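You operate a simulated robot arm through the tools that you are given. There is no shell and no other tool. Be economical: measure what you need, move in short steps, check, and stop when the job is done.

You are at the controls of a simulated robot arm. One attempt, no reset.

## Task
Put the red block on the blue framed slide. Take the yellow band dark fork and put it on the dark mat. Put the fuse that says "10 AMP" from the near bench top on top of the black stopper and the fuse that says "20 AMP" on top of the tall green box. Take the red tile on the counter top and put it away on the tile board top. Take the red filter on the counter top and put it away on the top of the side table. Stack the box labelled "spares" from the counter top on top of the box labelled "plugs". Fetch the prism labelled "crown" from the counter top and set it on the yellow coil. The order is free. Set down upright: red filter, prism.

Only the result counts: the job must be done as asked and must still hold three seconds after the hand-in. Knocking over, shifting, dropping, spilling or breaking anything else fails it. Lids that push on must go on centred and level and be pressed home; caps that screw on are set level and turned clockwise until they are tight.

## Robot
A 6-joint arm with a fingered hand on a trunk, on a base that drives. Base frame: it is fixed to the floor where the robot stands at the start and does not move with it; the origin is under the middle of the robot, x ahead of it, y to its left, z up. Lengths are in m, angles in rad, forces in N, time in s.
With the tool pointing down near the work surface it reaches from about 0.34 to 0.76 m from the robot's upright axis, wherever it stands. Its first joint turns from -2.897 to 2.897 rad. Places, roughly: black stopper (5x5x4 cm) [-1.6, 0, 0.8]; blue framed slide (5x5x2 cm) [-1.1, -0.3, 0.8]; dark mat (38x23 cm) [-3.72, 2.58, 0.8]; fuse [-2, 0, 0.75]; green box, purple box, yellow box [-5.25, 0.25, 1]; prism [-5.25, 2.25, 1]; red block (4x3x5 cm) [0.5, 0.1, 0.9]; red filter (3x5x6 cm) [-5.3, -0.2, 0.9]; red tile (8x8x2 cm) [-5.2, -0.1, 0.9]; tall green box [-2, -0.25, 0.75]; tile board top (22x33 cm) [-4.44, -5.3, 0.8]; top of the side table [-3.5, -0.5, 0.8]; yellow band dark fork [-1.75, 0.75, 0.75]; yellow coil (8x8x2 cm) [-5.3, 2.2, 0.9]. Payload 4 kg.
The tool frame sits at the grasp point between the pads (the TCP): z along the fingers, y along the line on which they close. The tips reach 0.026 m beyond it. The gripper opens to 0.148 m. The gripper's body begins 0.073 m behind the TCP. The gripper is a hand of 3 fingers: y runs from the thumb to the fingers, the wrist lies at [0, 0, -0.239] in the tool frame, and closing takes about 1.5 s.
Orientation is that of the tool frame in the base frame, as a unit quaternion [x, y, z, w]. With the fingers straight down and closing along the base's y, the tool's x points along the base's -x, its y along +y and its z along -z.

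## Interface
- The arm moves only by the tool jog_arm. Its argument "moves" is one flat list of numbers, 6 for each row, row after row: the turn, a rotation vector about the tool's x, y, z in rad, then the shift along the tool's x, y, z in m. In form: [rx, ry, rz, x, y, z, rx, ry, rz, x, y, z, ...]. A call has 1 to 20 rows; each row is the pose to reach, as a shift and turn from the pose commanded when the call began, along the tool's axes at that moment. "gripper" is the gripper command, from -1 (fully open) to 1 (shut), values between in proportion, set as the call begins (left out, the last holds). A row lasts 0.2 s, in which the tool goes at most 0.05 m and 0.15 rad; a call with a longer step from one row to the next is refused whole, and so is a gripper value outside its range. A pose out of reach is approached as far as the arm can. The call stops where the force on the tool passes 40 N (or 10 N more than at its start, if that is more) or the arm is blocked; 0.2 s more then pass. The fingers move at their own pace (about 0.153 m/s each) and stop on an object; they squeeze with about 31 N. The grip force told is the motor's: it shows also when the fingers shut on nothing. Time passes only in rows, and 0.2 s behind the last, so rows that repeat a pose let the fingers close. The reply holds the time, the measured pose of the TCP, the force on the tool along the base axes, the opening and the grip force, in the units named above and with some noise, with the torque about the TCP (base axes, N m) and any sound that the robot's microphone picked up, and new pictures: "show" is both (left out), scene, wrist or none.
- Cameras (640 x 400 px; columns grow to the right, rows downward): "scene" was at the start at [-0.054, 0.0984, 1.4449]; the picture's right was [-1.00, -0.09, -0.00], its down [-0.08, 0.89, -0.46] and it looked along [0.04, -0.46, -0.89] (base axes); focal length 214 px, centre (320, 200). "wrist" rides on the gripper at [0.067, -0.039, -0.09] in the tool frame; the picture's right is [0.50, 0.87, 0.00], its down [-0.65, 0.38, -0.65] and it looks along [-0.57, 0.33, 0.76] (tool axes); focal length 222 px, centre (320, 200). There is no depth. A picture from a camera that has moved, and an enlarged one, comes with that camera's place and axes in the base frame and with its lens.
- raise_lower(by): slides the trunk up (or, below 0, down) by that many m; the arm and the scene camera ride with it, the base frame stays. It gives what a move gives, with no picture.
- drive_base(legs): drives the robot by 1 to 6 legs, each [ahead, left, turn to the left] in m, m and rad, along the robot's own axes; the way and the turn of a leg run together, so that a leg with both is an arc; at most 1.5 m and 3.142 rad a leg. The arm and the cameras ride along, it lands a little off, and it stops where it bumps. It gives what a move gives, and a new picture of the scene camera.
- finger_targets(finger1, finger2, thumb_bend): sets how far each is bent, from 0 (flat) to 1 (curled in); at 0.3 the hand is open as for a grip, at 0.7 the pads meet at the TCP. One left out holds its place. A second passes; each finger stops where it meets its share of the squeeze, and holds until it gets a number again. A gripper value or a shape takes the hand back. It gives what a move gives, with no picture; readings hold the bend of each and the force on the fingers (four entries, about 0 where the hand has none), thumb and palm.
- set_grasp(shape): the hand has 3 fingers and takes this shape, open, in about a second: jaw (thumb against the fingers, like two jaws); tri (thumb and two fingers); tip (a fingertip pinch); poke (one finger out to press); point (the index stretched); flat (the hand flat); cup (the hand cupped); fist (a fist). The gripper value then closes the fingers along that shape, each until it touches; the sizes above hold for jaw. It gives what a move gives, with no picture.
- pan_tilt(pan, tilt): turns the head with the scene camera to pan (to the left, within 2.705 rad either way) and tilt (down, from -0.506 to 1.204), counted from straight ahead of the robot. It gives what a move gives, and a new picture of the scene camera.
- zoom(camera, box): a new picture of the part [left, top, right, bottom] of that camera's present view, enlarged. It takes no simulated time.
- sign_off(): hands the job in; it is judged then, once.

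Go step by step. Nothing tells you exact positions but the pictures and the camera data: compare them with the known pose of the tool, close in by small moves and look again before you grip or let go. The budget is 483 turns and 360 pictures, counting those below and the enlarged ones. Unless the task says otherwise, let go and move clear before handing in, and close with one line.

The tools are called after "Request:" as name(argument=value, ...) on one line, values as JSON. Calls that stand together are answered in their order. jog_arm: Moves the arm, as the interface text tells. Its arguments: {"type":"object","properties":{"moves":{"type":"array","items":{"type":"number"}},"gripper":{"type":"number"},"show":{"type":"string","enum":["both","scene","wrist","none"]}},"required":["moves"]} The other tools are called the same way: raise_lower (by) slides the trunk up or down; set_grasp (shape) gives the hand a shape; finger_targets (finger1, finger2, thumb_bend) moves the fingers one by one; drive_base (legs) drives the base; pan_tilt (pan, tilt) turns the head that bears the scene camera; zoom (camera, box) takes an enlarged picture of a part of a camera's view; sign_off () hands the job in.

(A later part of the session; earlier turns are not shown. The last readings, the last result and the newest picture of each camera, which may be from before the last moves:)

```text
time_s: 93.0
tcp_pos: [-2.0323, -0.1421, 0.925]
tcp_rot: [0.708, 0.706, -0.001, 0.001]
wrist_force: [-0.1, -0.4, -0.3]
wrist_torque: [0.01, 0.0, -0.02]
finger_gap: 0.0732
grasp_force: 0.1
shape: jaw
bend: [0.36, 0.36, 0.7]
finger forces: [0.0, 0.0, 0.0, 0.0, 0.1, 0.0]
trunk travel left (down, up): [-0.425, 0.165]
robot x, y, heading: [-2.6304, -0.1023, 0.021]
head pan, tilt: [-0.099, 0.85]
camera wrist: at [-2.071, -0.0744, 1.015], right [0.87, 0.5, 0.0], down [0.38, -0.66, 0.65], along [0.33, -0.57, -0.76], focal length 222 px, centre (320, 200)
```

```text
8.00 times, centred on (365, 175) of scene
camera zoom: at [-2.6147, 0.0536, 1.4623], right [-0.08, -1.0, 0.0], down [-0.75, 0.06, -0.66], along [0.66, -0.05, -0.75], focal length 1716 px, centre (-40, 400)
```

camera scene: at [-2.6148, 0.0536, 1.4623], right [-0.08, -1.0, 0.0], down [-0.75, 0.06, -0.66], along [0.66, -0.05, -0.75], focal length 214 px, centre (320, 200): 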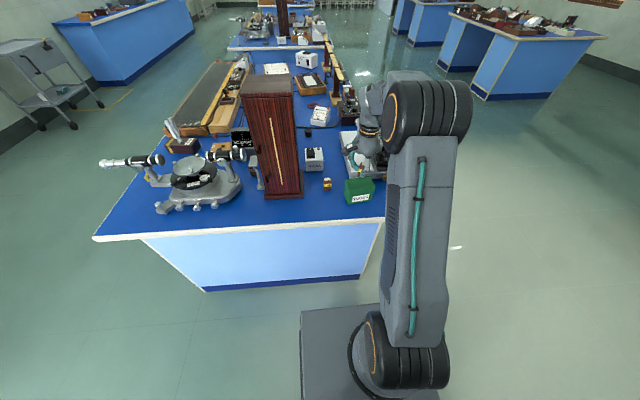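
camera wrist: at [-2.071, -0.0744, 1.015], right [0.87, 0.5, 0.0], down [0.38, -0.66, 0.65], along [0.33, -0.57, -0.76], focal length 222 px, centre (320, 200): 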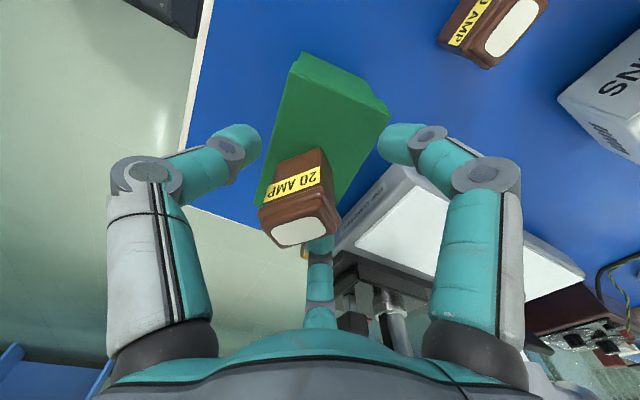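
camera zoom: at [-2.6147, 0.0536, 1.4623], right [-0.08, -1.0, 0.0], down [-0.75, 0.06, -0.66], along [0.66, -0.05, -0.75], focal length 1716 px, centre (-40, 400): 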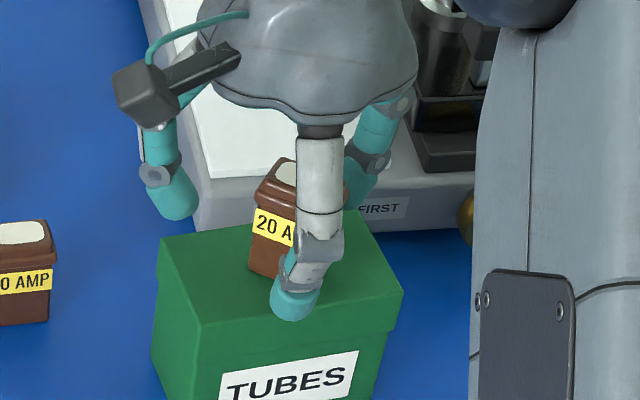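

Request:
jog_arm(moves=[0, 0, 0, 0, 0, -0.03, 0, 0, 0, 0, 0, -0.07, 0, 0, 0, 0, 0, -0.11, 0, 0, 0, 0.04, 0.02, -0.12, 0, 0, 0, 0.08, 0.04, -0.12, 0, 0, 0, 0.1155, 0.058, -0.12], gripper=-0.3, show="wrist")

Request:
zoom(camera="scene", box=[290, 140, 390, 220])

```text
time_s: 94.4
tcp_pos: [-1.9752, -0.0271, 1.0422]
tcp_rot: [0.707, 0.707, -0.001, 0.0]
wrist_force: [0.0, -0.6, -0.5]
wrist_torque: [-0.01, 0.02, 0.01]
finger_gap: 0.0958
grasp_force: 0.0
shape: jaw
bend: [0.3, 0.3, 0.7]
finger forces: [0.0, 0.0, 0.0, 0.1, 0.1, 0.0]
trunk travel left (down, up): [-0.425, 0.165]
robot x, y, heading: [-2.6309, -0.0993, 0.018]
head pan, tilt: [-0.099, 0.85]
camera wrist: at [-2.0138, 0.0414, 1.1339], right [0.87, 0.5, 0.0], down [0.38, -0.65, 0.65], along [0.33, -0.57, -0.76], focal length 222 px, centre (320, 200)
```

wrist: 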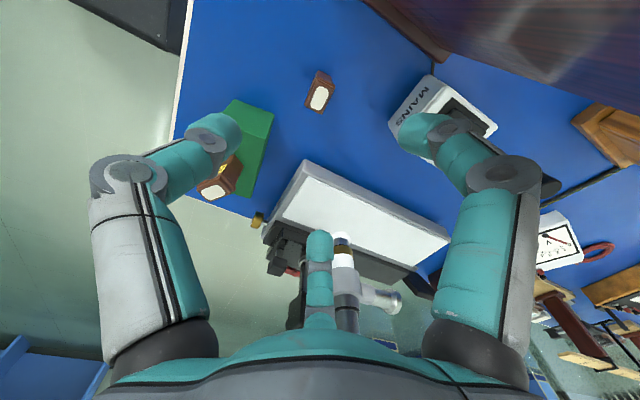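

```text
5.00 times, centred on (340, 180) of scene
camera zoom: at [-2.6146, 0.0536, 1.4623], right [-0.08, -1.0, 0.0], down [-0.75, 0.06, -0.66], along [0.66, -0.05, -0.75], focal length 1072 px, centre (220, 300)
```

zoom: 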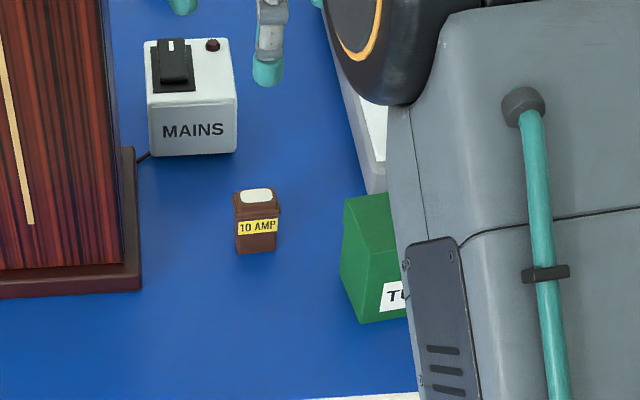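

Request:
jog_arm(moves=[0, 0, 0, -0.002, 0.001, 0.045, 0, 0, 0, -0.002, 0.001, 0.09, 0, 0, 0, -0.002, 0.001, 0.135, 0, 0, 0, -0.002, 0.001, 0.17, 0, 0, 0, -0.002, 0.001, 0.2], show="wrist")

Request:
jog_arm(moves=[0, 0, 0, 0, 0, 0, 0, 0, 0, 0, 0, 0, 0, 0, 0, 0, 0, 0, 0, 0, 0, 0, 0, 0, 0, 0, 0, 0, 0, 0, 0, 0, 0, 0, 0, 0], gripper=1, show="wrist")

```text
time_s: 95.6
tcp_pos: [-1.9728, -0.0279, 0.8435]
tcp_rot: [0.707, 0.707, 0.0, 0.001]
wrist_force: [0.2, -0.1, -0.7]
wrist_torque: [-0.01, -0.02, -0.06]
finger_gap: 0.0958
grasp_force: 0.0
shape: jaw
bend: [0.3, 0.3, 0.7]
finger forces: [0.0, 0.1, 0.0, 0.0, 0.1, 0.1]
trunk travel left (down, up): [-0.425, 0.165]
robot x, y, heading: [-2.632, -0.0994, 0.018]
head pan, tilt: [-0.099, 0.85]
camera wrist: at [-2.0108, 0.0394, 0.9335], right [0.87, 0.5, 0.0], down [0.38, -0.65, 0.65], along [0.33, -0.57, -0.76], focal length 222 px, centre (320, 200)
```

wrist: 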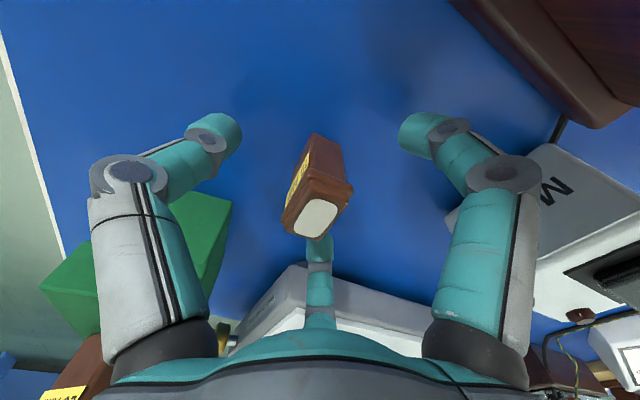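

```text
time_s: 97.0
tcp_pos: [-1.9729, -0.0291, 0.8422]
tcp_rot: [0.708, 0.706, 0.0, 0.0]
wrist_force: [-0.1, 1.1, -0.5]
wrist_torque: [0.0, 0.0, -0.02]
finger_gap: 0.0218
grasp_force: 31.6
shape: jaw
bend: [0.74, 0.76, 0.7]
finger forces: [22.2, 25.2, 0.0, 0.0, 27.0, 0.1]
trunk travel left (down, up): [-0.425, 0.165]
robot x, y, heading: [-2.631, -0.1012, 0.019]
head pan, tilt: [-0.099, 0.85]
camera wrist: at [-2.0108, 0.0394, 0.9337], right [0.87, 0.5, 0.0], down [0.38, -0.66, 0.65], along [0.33, -0.57, -0.76], focal length 222 px, centre (320, 200)
```

wrist: 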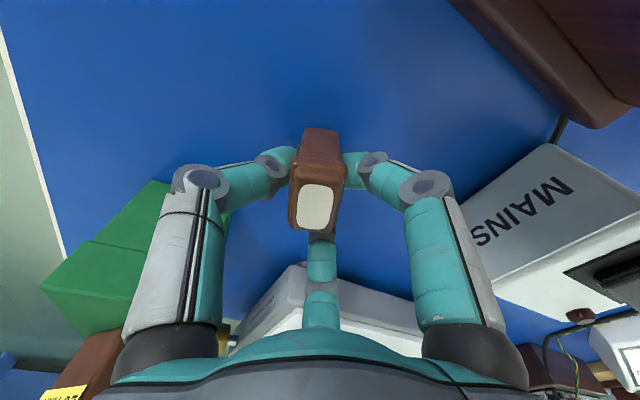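

Request:
jog_arm(moves=[0, 0, 0, 0, 0, -0.02, 0, 0, 0, 0, 0, -0.06, 0, 0, 0, 0, 0, -0.1, 0, 0, 0, 0, 0, -0.15, 0, 0, 0, 0, 0, -0.2, 0, 0, 0, 0, 0, -0.25, 0, 0, 0, 0, 0, -0.3, 0, 0, 0, 0, 0, -0.35, 0, 0, 0, -0.01, -0.045, -0.35, 0, 0, 0, -0.02, -0.09, -0.35, 0, 0, 0, -0.04, -0.135, -0.35, 0, 0, 0, -0.06, -0.18, -0.35, 0, 0, 0, -0.07, -0.225, -0.35], show="none")

Request:
zoom(camera="scene", box=[250, 80, 450, 240])

Request:
drive_base(legs=[[0, -0.87, 0], [0, 0, 1.5536], [0, -0.95, 0], [0.18, 0, 0]])

```text
time_s: 99.8
tcp_pos: [-2.1975, -0.0982, 1.1946]
tcp_rot: [0.707, 0.707, -0.001, 0.0]
wrist_force: [0.9, 0.2, -0.7]
wrist_torque: [-0.03, 0.03, -0.03]
finger_gap: 0.0217
grasp_force: 31.1
shape: jaw
bend: [0.74, 0.76, 0.7]
finger forces: [22.5, 24.3, 0.0, 0.0, 27.1, 0.0]
out of reach, approached as far as the arm can: row 7, 8
trunk travel left (down, up): [-0.425, 0.165]
robot x, y, heading: [-2.6299, -0.0978, 0.011]
head pan, tilt: [-0.099, 0.85]
```

```text
2.50 times, centred on (350, 160) of scene
camera zoom: at [-2.6149, 0.0536, 1.4623], right [-0.08, -1.0, 0.0], down [-0.75, 0.06, -0.66], along [0.66, -0.05, -0.75], focal length 536 px, centre (245, 300)
```

zoom: 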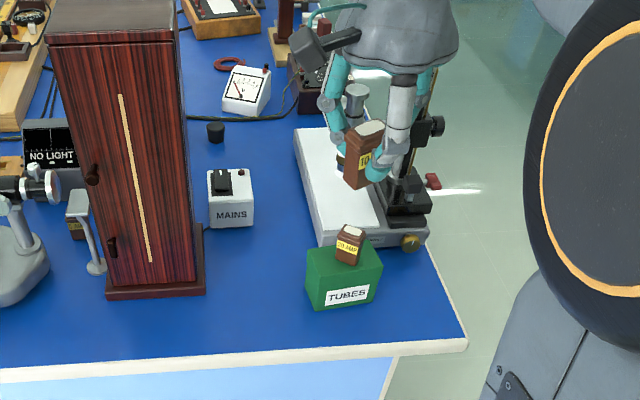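

```text
time_s: 113.8
tcp_pos: [-1.671, -0.3627, 1.1948]
tcp_rot: [0.003, 1.0, 0.0, 0.001]
wrist_force: [-0.6, 0.2, -1.3]
wrist_torque: [0.0, -0.03, 0.0]
finger_gap: 0.0216
grasp_force: 30.8
shape: jaw
bend: [0.74, 0.76, 0.7]
finger forces: [22.3, 24.5, 0.0, 0.0, 26.6, 0.1]
trunk travel left (down, up): [-0.425, 0.165]
robot x, y, heading: [-1.6765, -0.7976, 1.585]
head pan, tilt: [-0.099, 0.85]
camera scene: at [-1.8237, -0.7805, 1.4623], right [1.0, -0.09, 0.0], down [-0.07, -0.75, -0.66], along [0.06, 0.66, -0.75], focal length 214 px, centre (320, 200)
```

scene: 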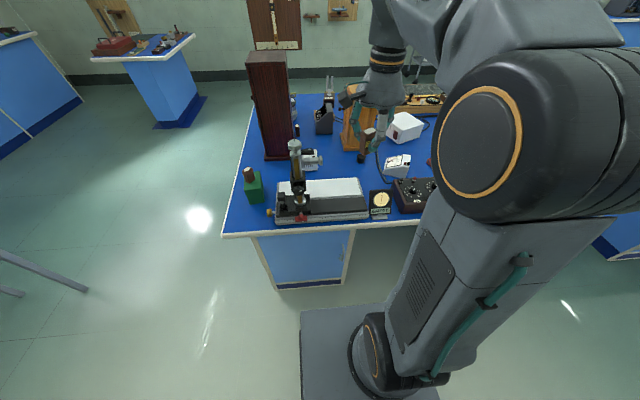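

Request:
drive_base(legs=[[0.12, -0.06, 0]])

Request:
pan_tilt(pan=-0.15, tilt=0.75)

Request:
zoom(camera="scene", box=[240, 80, 440, 240])

```text
time_s: 115.1
tcp_pos: [-1.6114, -0.2441, 1.1939]
tcp_rot: [0.002, 1.0, 0.0, 0.001]
wrist_force: [0.1, -0.7, -0.7]
wrist_torque: [0.02, -0.04, 0.02]
finger_gap: 0.0216
grasp_force: 31.3
shape: jaw
bend: [0.74, 0.76, 0.7]
finger forces: [22.3, 24.4, 0.0, 0.0, 26.6, 0.0]
trunk travel left (down, up): [-0.425, 0.165]
robot x, y, heading: [-1.609, -0.6802, 1.583]
head pan, tilt: [-0.099, 0.85]
camera scene: at [-1.7648, -0.6621, 1.4623], right [1.0, -0.09, 0.0], down [-0.07, -0.75, -0.66], along [0.06, 0.66, -0.75], focal length 214 px, centre (320, 200)
```

scene: 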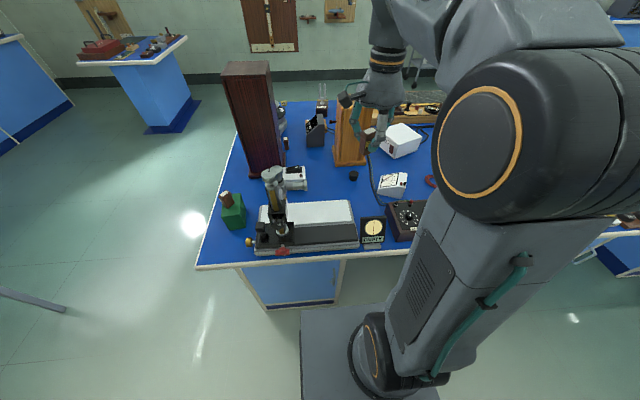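

```text
time_s: 115.8
tcp_pos: [-1.6116, -0.245, 1.1942]
tcp_rot: [0.003, 1.0, 0.0, 0.001]
wrist_force: [0.6, -0.5, -0.8]
wrist_torque: [0.02, 0.02, -0.04]
finger_gap: 0.0217
grasp_force: 30.7
shape: jaw
bend: [0.74, 0.76, 0.7]
finger forces: [22.4, 24.5, 0.0, 0.0, 26.6, 0.1]
trunk travel left (down, up): [-0.425, 0.165]
robot x, y, heading: [-1.6117, -0.6782, 1.582]
head pan, tilt: [-0.15, 0.75]
camera scene: at [-1.7603, -0.6581, 1.4703], right [0.99, -0.14, 0.0], down [-0.09, -0.68, -0.73], along [0.1, 0.72, -0.68], focal length 214 px, centre (320, 200)
```

scene: 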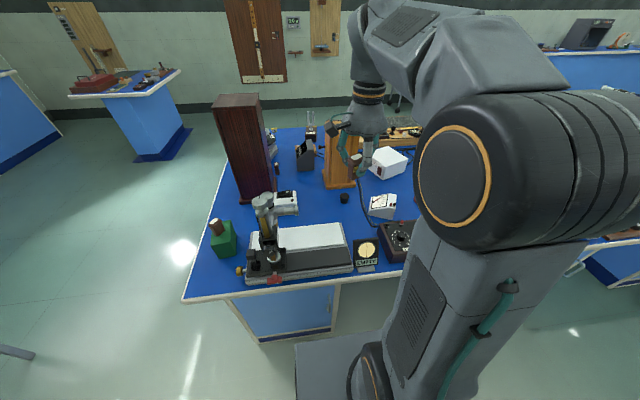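

```text
2.50 times, centred on (340, 160) of scene
camera zoom: at [-1.7603, -0.6581, 1.4703], right [0.99, -0.14, 0.0], down [-0.09, -0.68, -0.73], along [0.1, 0.72, -0.68], focal length 536 px, centre (270, 300)
```

zoom: 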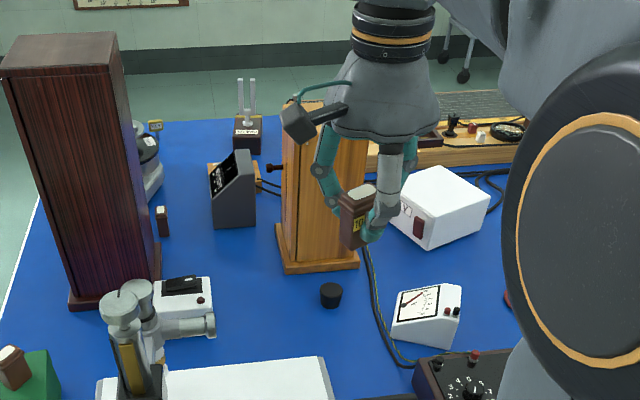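

Request:
drive_base(legs=[[0.04, -0.05, 0]])

Request:
zoom(camera="scene", box=[280, 140, 400, 236])

```text
time_s: 116.8
tcp_pos: [-1.5598, -0.204, 1.1934]
tcp_rot: [0.003, 1.0, 0.0, 0.001]
wrist_force: [-0.2, 0.0, -0.4]
wrist_torque: [0.01, -0.04, 0.02]
finger_gap: 0.0217
grasp_force: 30.9
shape: jaw
bend: [0.74, 0.76, 0.7]
finger forces: [22.4, 24.5, 0.1, 0.0, 26.6, 0.0]
trunk travel left (down, up): [-0.425, 0.165]
robot x, y, heading: [-1.5605, -0.6397, 1.579]
head pan, tilt: [-0.15, 0.75]
camera scene: at [-1.7099, -0.6167, 1.4703], right [0.99, -0.14, 0.0], down [-0.09, -0.68, -0.73], along [0.1, 0.72, -0.68], focal length 214 px, centre (320, 200)
```

scene: 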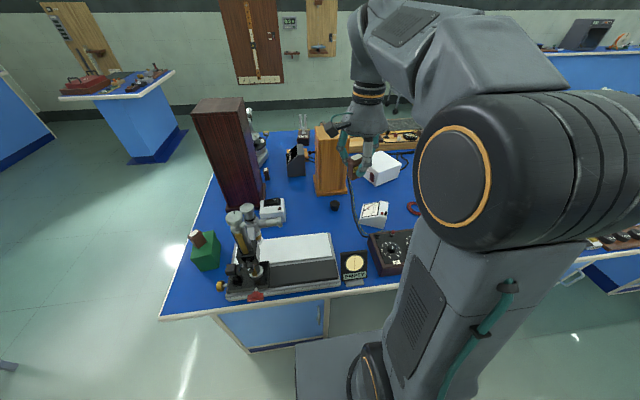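

```text
4.17 times, centred on (340, 188) of scene
camera zoom: at [-1.7099, -0.6167, 1.4703], right [0.99, -0.14, 0.0], down [-0.09, -0.68, -0.73], along [0.1, 0.72, -0.68], focal length 894 px, centre (237, 250)
```

zoom: 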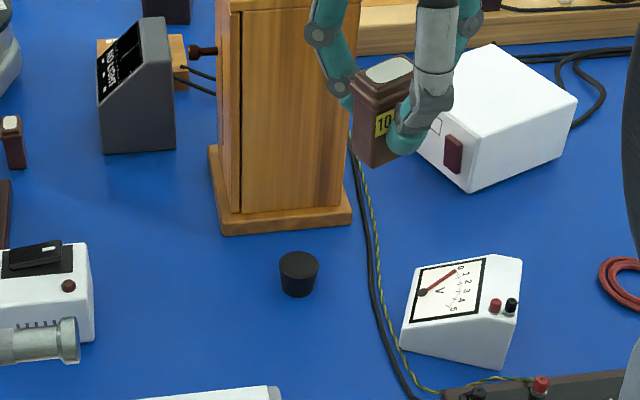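

Request:
jog_arm(moves=[0, 0, 0, 0, 0.044, 0, 0, 0, 0, 0, 0.088, 0, 0, 0, 0, 0, 0.132, 0.02, 0, 0, 0, -0.003, 0.176, 0.04, 0, 0, 0, -0.003, 0.221, 0.06, 0, 0, 0, -0.003, 0.221, 0.105, 0, 0, 0, -0.003, 0.221, 0.15, 0, 0, 0, -0.003, 0.221, 0.195, 0, 0, 0, -0.003, 0.221, 0.24])

Request:
zoom(camera="scene", box=[280, 140, 400, 236])

Request:
zoom(camera="wrist", box=[200, 80, 440, 240])

```text
time_s: 118.8
tcp_pos: [-1.5559, 0.016, 0.9537]
tcp_rot: [0.004, 1.0, -0.001, 0.0]
wrist_force: [-0.5, 0.1, -0.3]
wrist_torque: [0.0, -0.03, -0.04]
finger_gap: 0.0213
grasp_force: 30.9
shape: jaw
bend: [0.74, 0.76, 0.7]
finger forces: [22.5, 24.1, 0.0, 0.0, 26.6, 0.0]
trunk travel left (down, up): [-0.425, 0.165]
robot x, y, heading: [-1.5615, -0.637, 1.584]
head pan, tilt: [-0.15, 0.75]
camera scene: at [-1.71, -0.6167, 1.4704], right [0.99, -0.14, 0.0], down [-0.09, -0.68, -0.73], along [0.1, 0.72, -0.68], focal length 214 px, centre (320, 200)
camera wrist: at [-1.6234, -0.0215, 1.0448], right [-0.49, 0.87, 0.0], down [0.66, 0.37, 0.65], along [0.57, 0.32, -0.76], focal length 222 px, centre (320, 200)
```

scene: 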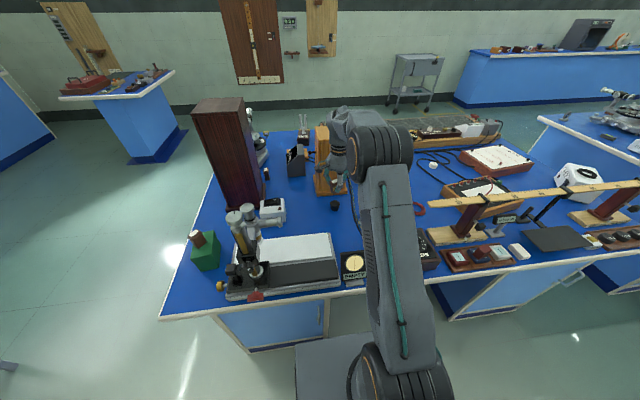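
wrist: 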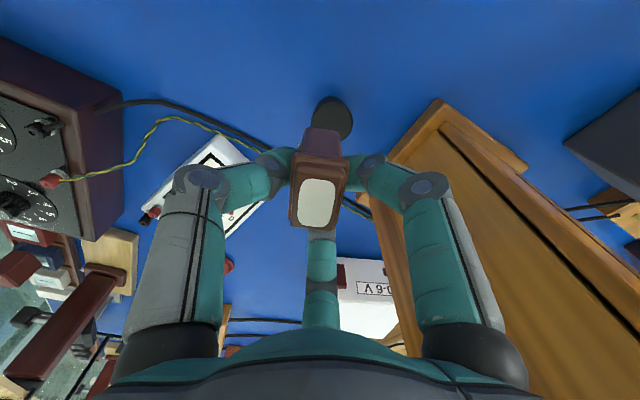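

```text
4.17 times, centred on (340, 188) of scene
camera zoom: at [-1.71, -0.6167, 1.4704], right [0.99, -0.14, 0.0], down [-0.09, -0.68, -0.73], along [0.1, 0.72, -0.68], focal length 894 px, centre (237, 250)
```

zoom: 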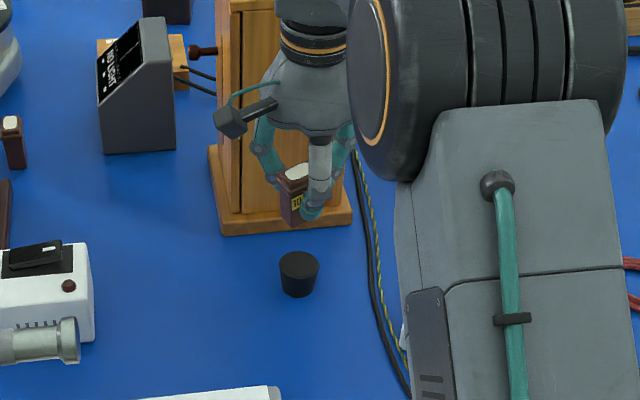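

```text
2.50 times, centred on (320, 160) of wrist
camera zoom: at [-1.6234, -0.0215, 1.0448], right [-0.49, 0.87, 0.0], down [0.66, 0.37, 0.65], along [0.57, 0.32, -0.76], focal length 555 px, centre (320, 300)
```

zoom: 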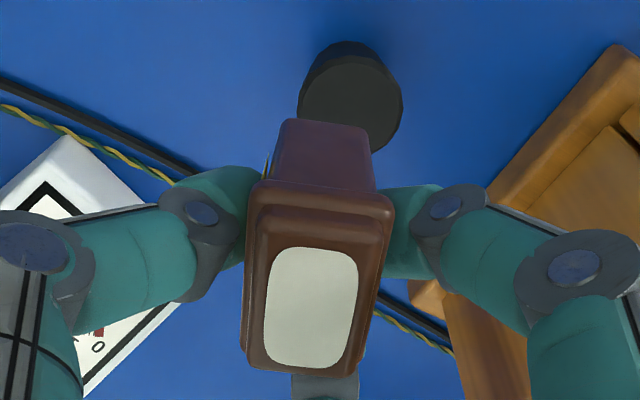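

Request:
jog_arm(moves=[0, 0, 0, 0.002, 0.007, 0.02, 0, 0, 0, 0.002, 0.007, 0.045, 0, 0, 0, 0.002, 0.007, 0.05], show="none")

Request:
zoom(camera="scene", box=[310, 170, 366, 214])

Request:
zoom(camera="wrist", box=[240, 80, 400, 240])

```text
time_s: 119.6
tcp_pos: [-1.5576, 0.0249, 0.9041]
tcp_rot: [0.004, 1.0, -0.001, 0.001]
wrist_force: [0.1, 0.4, -0.3]
wrist_torque: [0.02, 0.02, 0.0]
finger_gap: 0.0213
grasp_force: 31.0
shape: jaw
bend: [0.74, 0.76, 0.7]
finger forces: [22.4, 24.0, 0.0, 0.0, 26.7, 0.0]
trunk travel left (down, up): [-0.425, 0.165]
robot x, y, heading: [-1.5596, -0.6382, 1.582]
head pan, tilt: [-0.15, 0.75]
```

```text
9.09 times, centred on (338, 192) of scene
camera zoom: at [-1.71, -0.6167, 1.4703], right [0.99, -0.14, 0.0], down [-0.09, -0.68, -0.73], along [0.1, 0.72, -0.68], focal length 1950 px, centre (156, 273)
```

zoom: 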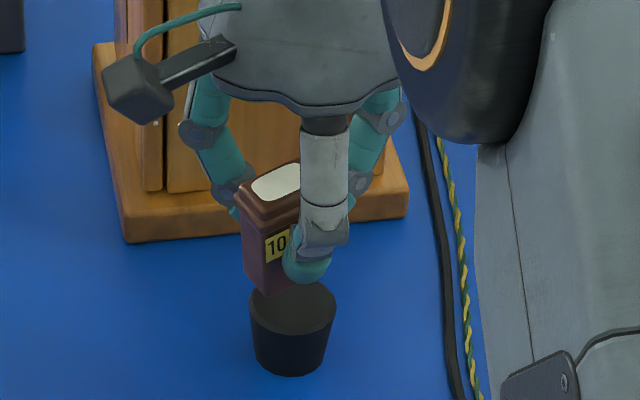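

```text
2.50 times, centred on (320, 160) of wrist
camera zoom: at [-1.6246, -0.0143, 0.9948], right [-0.49, 0.87, 0.0], down [0.66, 0.37, 0.65], along [0.57, 0.32, -0.76], focal length 555 px, centre (320, 300)
```

zoom: 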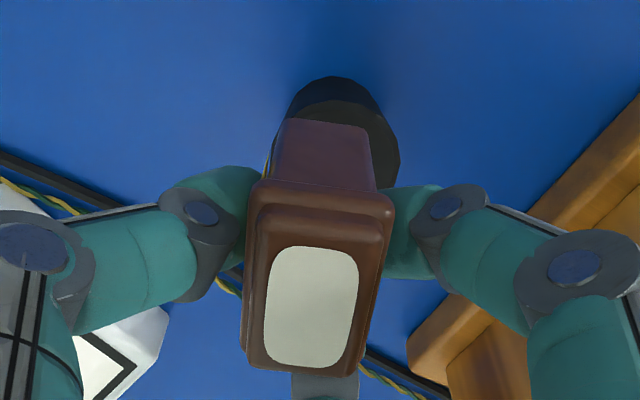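

Request:
jog_arm(moves=[0, 0, 0, -0.003, 0, 0.005, 0, 0, 0, -0.005, 0, 0.012, 0, 0, 0, -0.005, 0, 0.016], show="none")

Request:
zoom(camera="scene", box=[310, 170, 366, 214])

Request:
zoom(camera="wrist", box=[240, 80, 400, 240])

```text
time_s: 120.4
tcp_pos: [-1.5529, 0.0248, 0.8878]
tcp_rot: [0.004, 1.0, 0.0, 0.001]
wrist_force: [0.1, 0.2, 0.0]
wrist_torque: [0.01, 0.01, 0.01]
finger_gap: 0.0215
grasp_force: 31.0
shape: jaw
bend: [0.74, 0.76, 0.7]
finger forces: [22.4, 23.9, 0.0, 0.0, 26.6, 0.1]
trunk travel left (down, up): [-0.425, 0.165]
robot x, y, heading: [-1.5601, -0.6385, 1.581]
head pan, tilt: [-0.15, 0.75]
```

```text
9.09 times, centred on (338, 192) of scene
camera zoom: at [-1.71, -0.6168, 1.4703], right [0.99, -0.14, 0.0], down [-0.09, -0.68, -0.73], along [0.1, 0.72, -0.68], focal length 1950 px, centre (156, 273)
```

zoom: 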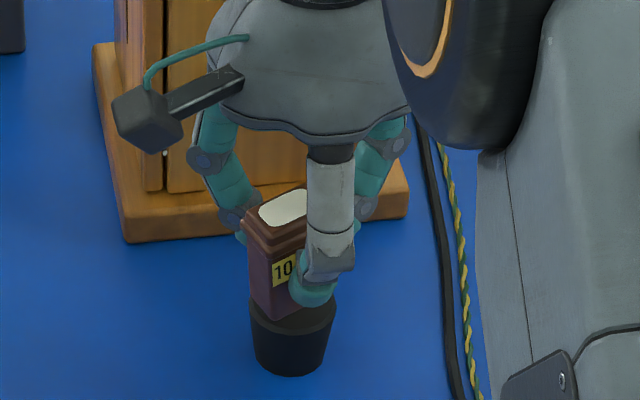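

```text
2.50 times, centred on (320, 160) of wrist
camera zoom: at [-1.6208, -0.0134, 0.9788], right [-0.49, 0.87, 0.0], down [0.66, 0.37, 0.65], along [0.57, 0.32, -0.76], focal length 555 px, centre (320, 300)
```

zoom: 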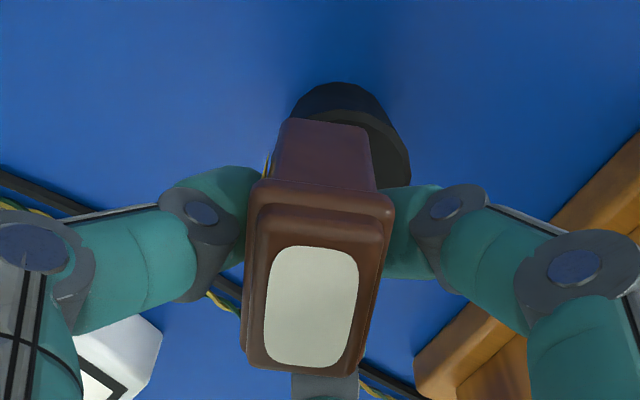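

Request:
jog_arm(moves=[0, 0, 0, 0.001, 0.002, 0.004, 0, 0, 0, 0.001, 0.003, 0.008], show="none")

Request:
jog_arm(moves=[0, 0, 0, 0, 0, 0.002, 0, 0, 0, 0, 0, 0.004], show="none")

Request:
zoom(camera="scene", box=[310, 170, 366, 214])

Request:
zoom(camera="wrist", box=[240, 80, 400, 240])

```text
time_s: 121.0
tcp_pos: [-1.5548, 0.0279, 0.8798]
tcp_rot: [0.003, 1.0, 0.0, 0.001]
wrist_force: [0.5, -0.4, 0.4]
wrist_torque: [-0.01, -0.03, 0.01]
finger_gap: 0.0215
grasp_force: 31.3
shape: jaw
bend: [0.74, 0.76, 0.7]
finger forces: [22.5, 24.0, 0.1, 0.1, 26.6, 0.0]
trunk travel left (down, up): [-0.425, 0.165]
robot x, y, heading: [-1.5611, -0.6324, 1.581]
head pan, tilt: [-0.15, 0.75]
```

```text
time_s: 121.6
tcp_pos: [-1.5536, 0.0266, 0.8763]
tcp_rot: [0.003, 1.0, 0.0, 0.001]
wrist_force: [0.0, 0.2, -0.5]
wrist_torque: [-0.02, -0.01, -0.02]
finger_gap: 0.0214
grasp_force: 31.4
shape: jaw
bend: [0.74, 0.76, 0.7]
finger forces: [22.5, 24.1, 0.1, 0.0, 26.6, 0.0]
trunk travel left (down, up): [-0.425, 0.165]
robot x, y, heading: [-1.5581, -0.64, 1.58]
head pan, tilt: [-0.15, 0.75]
```

```text
9.09 times, centred on (338, 192) of scene
camera zoom: at [-1.71, -0.6168, 1.4703], right [0.99, -0.14, 0.0], down [-0.09, -0.68, -0.73], along [0.1, 0.72, -0.68], focal length 1950 px, centre (156, 273)
```

zoom: 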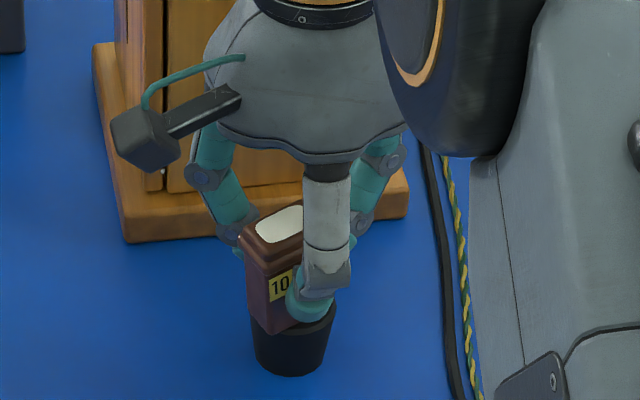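

```text
2.50 times, centred on (320, 160) of wrist
camera zoom: at [-1.6213, -0.0111, 0.9673], right [-0.49, 0.87, 0.0], down [0.66, 0.37, 0.65], along [0.57, 0.32, -0.76], focal length 555 px, centre (320, 300)
```

zoom: 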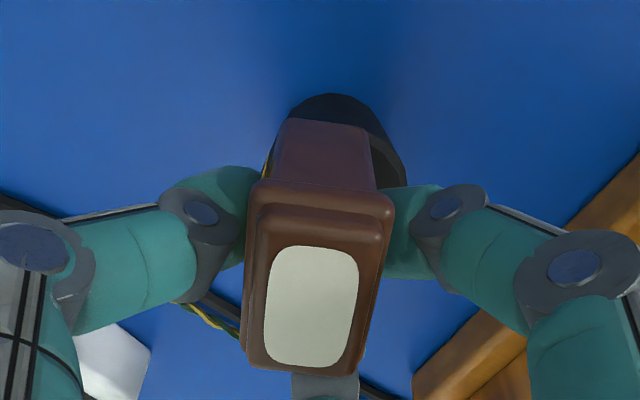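

Request:
jog_arm(moves=[0, 0, 0, 0, 0, 0.002, 0, 0, 0, 0, 0, 0.004], show="none")

Request:
jog_arm(moves=[0, 0, 0, 0, 0, 0.0015, 0, 0, 0, 0, 0, 0.003], show="none")

Request:
zoom(camera="scene", box=[310, 170, 366, 214])

```text
time_s: 122.2
tcp_pos: [-1.554, 0.0273, 0.8721]
tcp_rot: [0.004, 1.0, 0.001, 0.001]
wrist_force: [1.4, -0.4, 9.1]
wrist_torque: [-0.01, 0.06, -0.02]
finger_gap: 0.0219
grasp_force: 31.3
shape: jaw
bend: [0.75, 0.76, 0.7]
finger forces: [23.5, 25.7, 0.0, 0.0, 28.4, 0.1]
trunk travel left (down, up): [-0.425, 0.165]
robot x, y, heading: [-1.5613, -0.6401, 1.58]
head pan, tilt: [-0.15, 0.75]
```

```text
time_s: 122.8
tcp_pos: [-1.5537, 0.0264, 0.8716]
tcp_rot: [0.005, 1.0, 0.002, 0.001]
wrist_force: [4.4, -0.3, 29.9]
wrist_torque: [0.05, 0.01, -0.03]
finger_gap: 0.0221
grasp_force: 31.3
shape: jaw
bend: [0.75, 0.76, 0.71]
finger forces: [25.2, 32.1, 0.0, 0.0, 30.7, 0.0]
trunk travel left (down, up): [-0.425, 0.165]
robot x, y, heading: [-1.5603, -0.6349, 1.582]
head pan, tilt: [-0.15, 0.75]
```

```text
9.09 times, centred on (338, 192) of scene
camera zoom: at [-1.7096, -0.6193, 1.4708], right [0.99, -0.14, 0.0], down [-0.1, -0.67, -0.73], along [0.1, 0.73, -0.68], focal length 1950 px, centre (156, 273)
```

zoom: 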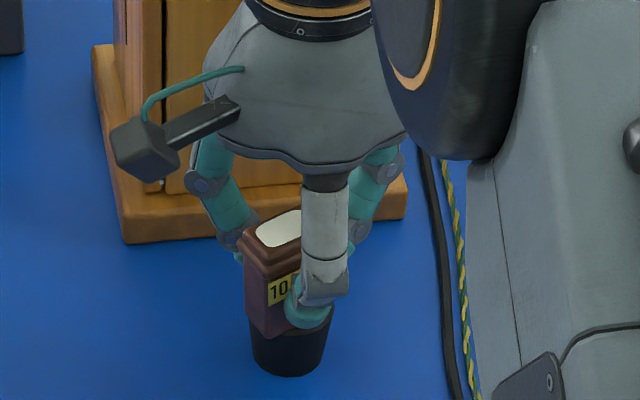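

Request:
jog_arm(moves=[0, 0, 0, 0, 0, -0.0015, 0, 0, 0, 0, 0, -0.003], show="none")

Request:
jog_arm(moves=[0, 0, 0, 0, 0, 0, 0, 0, 0, 0, 0, 0, 0, 0, 0, 0, 0, 0, 0, 0, 0, 0, 0, 0, 0, 0, 0, 0, 0, 0], gripper=0, show="wrist")

Request:
zoom(camera="scene", box=[310, 170, 366, 214])

```text
time_s: 123.4
tcp_pos: [-1.5534, 0.0265, 0.8721]
tcp_rot: [0.003, 1.0, 0.0, 0.002]
wrist_force: [2.2, 2.0, 20.6]
wrist_torque: [0.08, -0.01, 0.0]
finger_gap: 0.0223
grasp_force: 31.1
shape: jaw
bend: [0.75, 0.77, 0.71]
finger forces: [24.7, 30.0, 0.0, 0.0, 28.5, 0.0]
trunk travel left (down, up): [-0.425, 0.165]
robot x, y, heading: [-1.5614, -0.6368, 1.584]
head pan, tilt: [-0.15, 0.75]
```

```text
time_s: 124.6
tcp_pos: [-1.5517, 0.0265, 0.872]
tcp_rot: [0.003, 1.0, -0.001, 0.001]
wrist_force: [-0.7, -0.6, -0.1]
wrist_torque: [0.02, -0.01, -0.01]
finger_gap: 0.0733
grasp_force: 0.0
shape: jaw
bend: [0.36, 0.36, 0.7]
finger forces: [0.0, 0.1, 0.0, 0.0, 0.1, 0.1]
trunk travel left (down, up): [-0.425, 0.165]
robot x, y, heading: [-1.5645, -0.6355, 1.584]
head pan, tilt: [-0.15, 0.75]
camera wrist: at [-1.6211, -0.0109, 0.9622], right [-0.49, 0.87, 0.0], down [0.66, 0.37, 0.65], along [0.57, 0.32, -0.76], focal length 222 px, centre (320, 200)
```

wrist: 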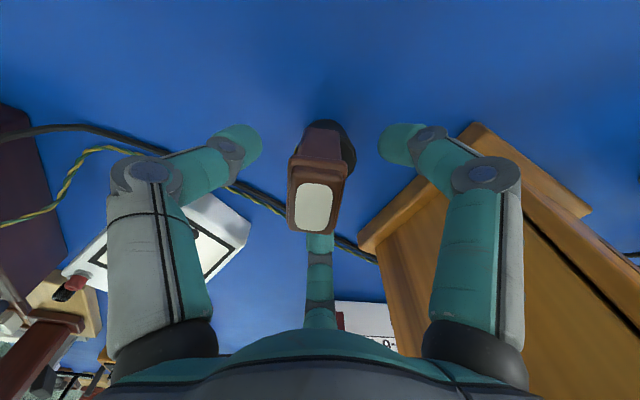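

```text
9.09 times, centred on (338, 192) of scene
camera zoom: at [-1.71, -0.6169, 1.4703], right [0.99, -0.14, 0.0], down [-0.09, -0.68, -0.73], along [0.1, 0.72, -0.68], focal length 1950 px, centre (156, 273)
```

zoom: 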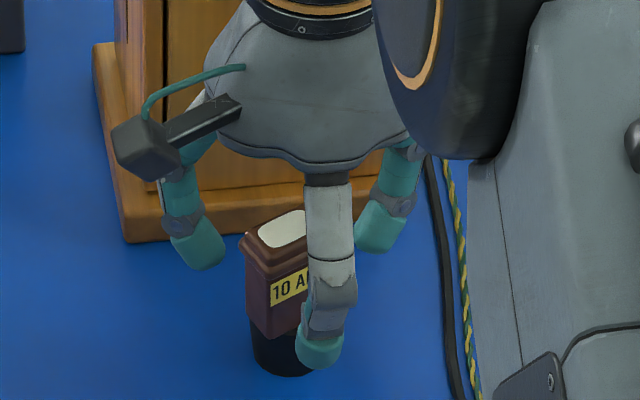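

Fuse stands on the stopper. Lift straight up and retract.

Request:
jog_arm(moves=[0, 0, 0, 0, 0, -0.03, 0, 0, 0, 0, 0, -0.07, 0, 0, 0, 0, 0, -0.11, 0, 0, 0, 0, 0, -0.15, 0, 0, 0, 0, 0, -0.19, 0, 0, 0, 0, 0, -0.23, 0, 0, 0, 0, 0, -0.27, 0, 0, 0, 0, -0.045, -0.29, 0, 0, 0, 0, -0.09, -0.31, 0, 0, 0, 0, -0.135, -0.33, 0, 0, 0, 0, -0.18, -0.33, 0, 0, 0, 0, -0.225, -0.33], show="none")

Request:
pan_tilt(pan=-0.05, tilt=0.75)

Request:
zoom(camera="scene", box=[180, 100, 440, 270])

```text
time_s: 127.2
tcp_pos: [-1.5562, -0.1969, 1.2024]
tcp_rot: [0.004, 1.0, -0.001, 0.0]
wrist_force: [-0.1, 0.2, -0.3]
wrist_torque: [-0.01, 0.02, -0.03]
finger_gap: 0.0733
grasp_force: 0.1
shape: jaw
bend: [0.36, 0.36, 0.7]
finger forces: [0.0, 0.1, 0.0, 0.0, 0.0, 0.0]
out of reach, approached as far as the arm can: row 7
trunk travel left (down, up): [-0.425, 0.165]
robot x, y, heading: [-1.5604, -0.637, 1.583]
head pan, tilt: [-0.15, 0.75]
```

```text
time_s: 127.9
tcp_pos: [-1.5582, -0.1966, 1.2031]
tcp_rot: [0.003, 1.0, -0.001, 0.001]
wrist_force: [-0.4, 0.2, -0.4]
wrist_torque: [0.02, -0.01, 0.01]
finger_gap: 0.0737
grasp_force: 0.1
shape: jaw
bend: [0.36, 0.36, 0.7]
finger forces: [0.0, 0.0, 0.0, 0.0, 0.1, 0.0]
trunk travel left (down, up): [-0.425, 0.165]
robot x, y, heading: [-1.5602, -0.6392, 1.585]
head pan, tilt: [-0.051, 0.75]
camera scene: at [-1.7182, -0.6161, 1.4703], right [1.0, -0.04, 0.0], down [-0.03, -0.68, -0.73], along [0.03, 0.73, -0.68], focal length 214 px, centre (320, 200)
```

scene: 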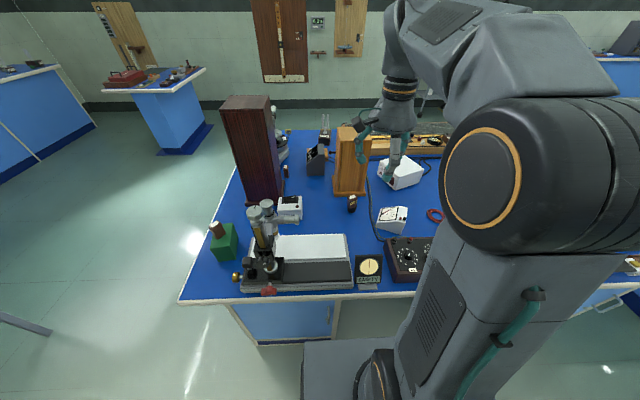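

```text
2.35 times, centred on (310, 185) of scene
camera zoom: at [-1.7182, -0.6161, 1.4703], right [1.0, -0.04, 0.0], down [-0.03, -0.68, -0.73], along [0.03, 0.73, -0.68], focal length 505 px, centre (344, 235)
```

zoom: 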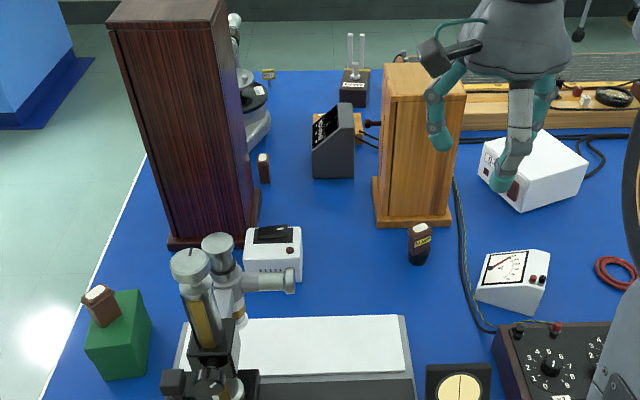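

Request:
zoom(camera="scene", box=[290, 100, 370, 160])

Request:
zoom(camera="scene", box=[330, 190, 380, 220])

```text
6.67 times, centred on (330, 130) of scene
camera zoom: at [-1.7182, -0.6161, 1.4703], right [1.0, -0.04, 0.0], down [-0.03, -0.68, -0.73], along [0.03, 0.73, -0.68], focal length 1430 px, centre (253, 667)
```

zoom: 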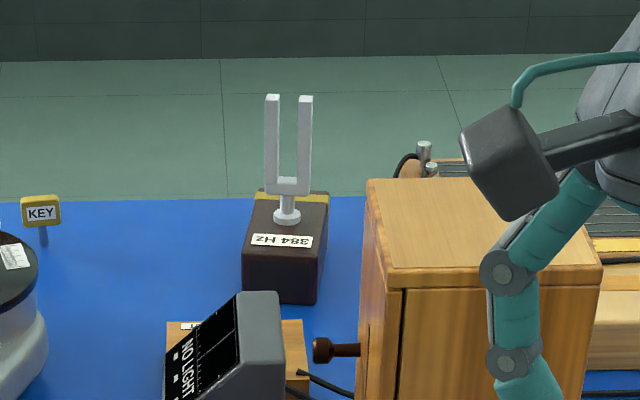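

```text
12.80 times, centred on (355, 205) of scene
camera zoom: at [-1.7182, -0.6161, 1.4703], right [1.0, -0.04, 0.0], down [-0.03, -0.68, -0.73], along [0.03, 0.73, -0.68], focal length 2745 px, centre (-128, 136)
```

zoom: 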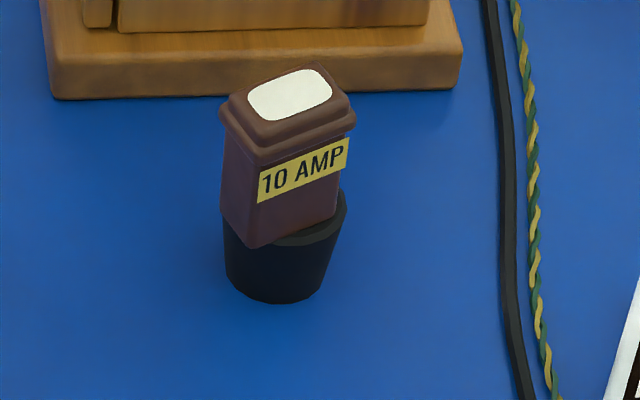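

Request:
drive_base(legs=[[-0.3, 0, 0], [0, 1.15, 0], [1.3, 0, 0], [1.2, 0, 0], [0, 0, 1.571], [0, 0, 1.571]])

Request:
pan_tilt(pan=0.8, tilt=0.6)

```text
time_s: 155.0
tcp_pos: [-2.732, 1.1373, 1.2017]
tcp_rot: [1.0, -0.003, -0.001, 0.0]
wrist_force: [0.8, 0.3, 0.7]
wrist_torque: [-0.04, -0.05, -0.01]
finger_gap: 0.0735
grasp_force: 0.0
shape: jaw
bend: [0.36, 0.36, 0.7]
finger forces: [0.1, 0.1, 0.0, 0.1, 0.0, 0.0]
trunk travel left (down, up): [-0.425, 0.165]
robot x, y, heading: [-2.7275, 1.5835, -1.558]
head pan, tilt: [-0.051, 0.75]
camera scene: at [-2.5705, 1.5581, 1.4703], right [-1.0, 0.04, 0.0], down [0.03, 0.68, -0.73], along [-0.03, -0.73, -0.68], focal length 214 px, centre (320, 200)
```

scene: 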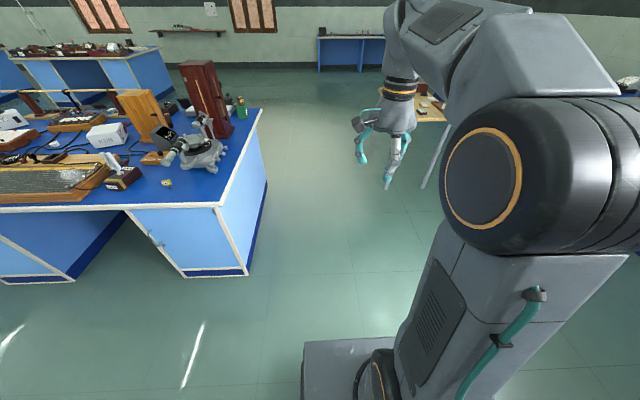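

```text
time_s: 156.2
tcp_pos: [-2.7319, 1.1364, 1.2036]
tcp_rot: [1.0, -0.003, -0.001, -0.001]
wrist_force: [-0.1, 0.0, -0.4]
wrist_torque: [-0.01, -0.03, 0.02]
finger_gap: 0.0737
grasp_force: 0.2
shape: jaw
bend: [0.36, 0.36, 0.7]
finger forces: [0.0, 0.0, 0.0, 0.0, 0.0, 0.0]
trunk travel left (down, up): [-0.425, 0.165]
robot x, y, heading: [-2.7326, 1.5804, -1.559]
head pan, tilt: [0.799, 0.6]
camera scene: at [-2.5032, 1.58, 1.4832], right [-0.69, -0.72, 0.0], down [-0.41, 0.39, -0.82], along [0.6, -0.57, -0.57], focal length 214 px, centre (320, 200)
```

scene: 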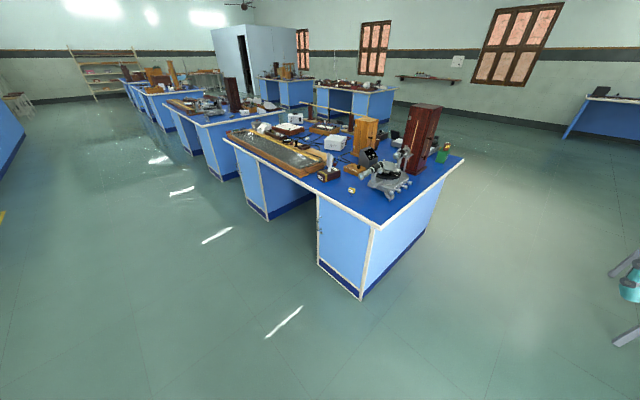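

Request:
drive_base(legs=[[0, 1.08, 0], [0.25, 0, 0]])

Request:
pan_tilt(pan=-0.1, tilt=0.8)

Request:
zoom(camera="scene", box=[230, 80, 450, 240])

```text
time_s: 163.1
tcp_pos: [-1.6543, 0.9022, 1.2017]
tcp_rot: [1.0, -0.001, -0.001, -0.001]
wrist_force: [0.9, 0.1, 0.1]
wrist_torque: [0.0, 0.02, -0.02]
finger_gap: 0.0737
grasp_force: 0.1
shape: jaw
bend: [0.36, 0.36, 0.7]
finger forces: [0.1, 0.1, 0.0, 0.0, 0.0, 0.1]
trunk travel left (down, up): [-0.425, 0.165]
robot x, y, heading: [-1.6504, 1.3438, -1.554]
head pan, tilt: [0.799, 0.6]
camera scene: at [-1.427, 1.3464, 1.4832], right [-0.68, -0.73, 0.0], down [-0.41, 0.39, -0.83], along [0.6, -0.56, -0.56], focal length 214 px, centre (320, 200)
```

scene: 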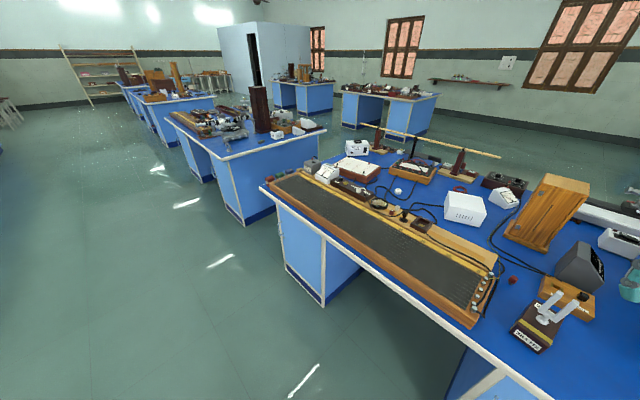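

```text
time_s: 164.3
tcp_pos: [-1.6546, 0.9019, 1.2021]
tcp_rot: [1.0, 0.001, -0.001, -0.001]
wrist_force: [-0.3, -0.6, 0.1]
wrist_torque: [0.03, 0.0, -0.03]
finger_gap: 0.0735
grasp_force: 0.0
shape: jaw
bend: [0.36, 0.36, 0.7]
finger forces: [0.0, 0.0, 0.0, 0.0, 0.0, 0.0]
trunk travel left (down, up): [-0.425, 0.165]
robot x, y, heading: [-1.6497, 1.3423, -1.552]
head pan, tilt: [-0.099, 0.799]
camera scene: at [-1.498, 1.3266, 1.4663], right [-1.0, 0.08, 0.0], down [0.06, 0.71, -0.7], along [-0.06, -0.69, -0.72], focal length 214 px, centre (320, 200)
```

scene: 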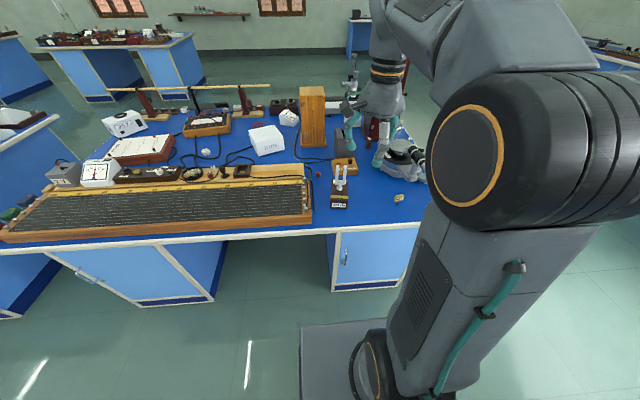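

```text
2.50 times, centred on (340, 160) of scene
camera zoom: at [-1.498, 1.3266, 1.4663], right [-1.0, 0.08, 0.0], down [0.06, 0.71, -0.7], along [-0.06, -0.69, -0.72], focal length 536 px, centre (270, 300)
```

zoom: 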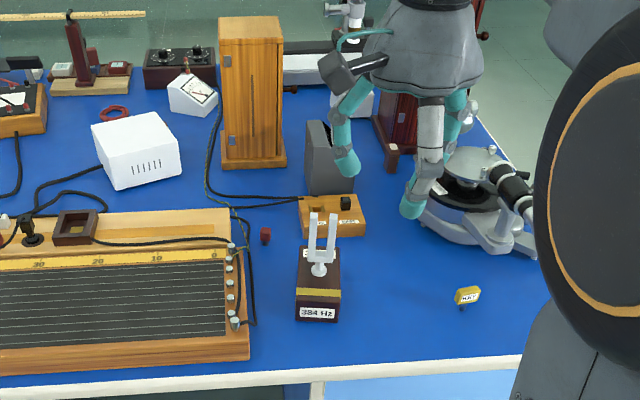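

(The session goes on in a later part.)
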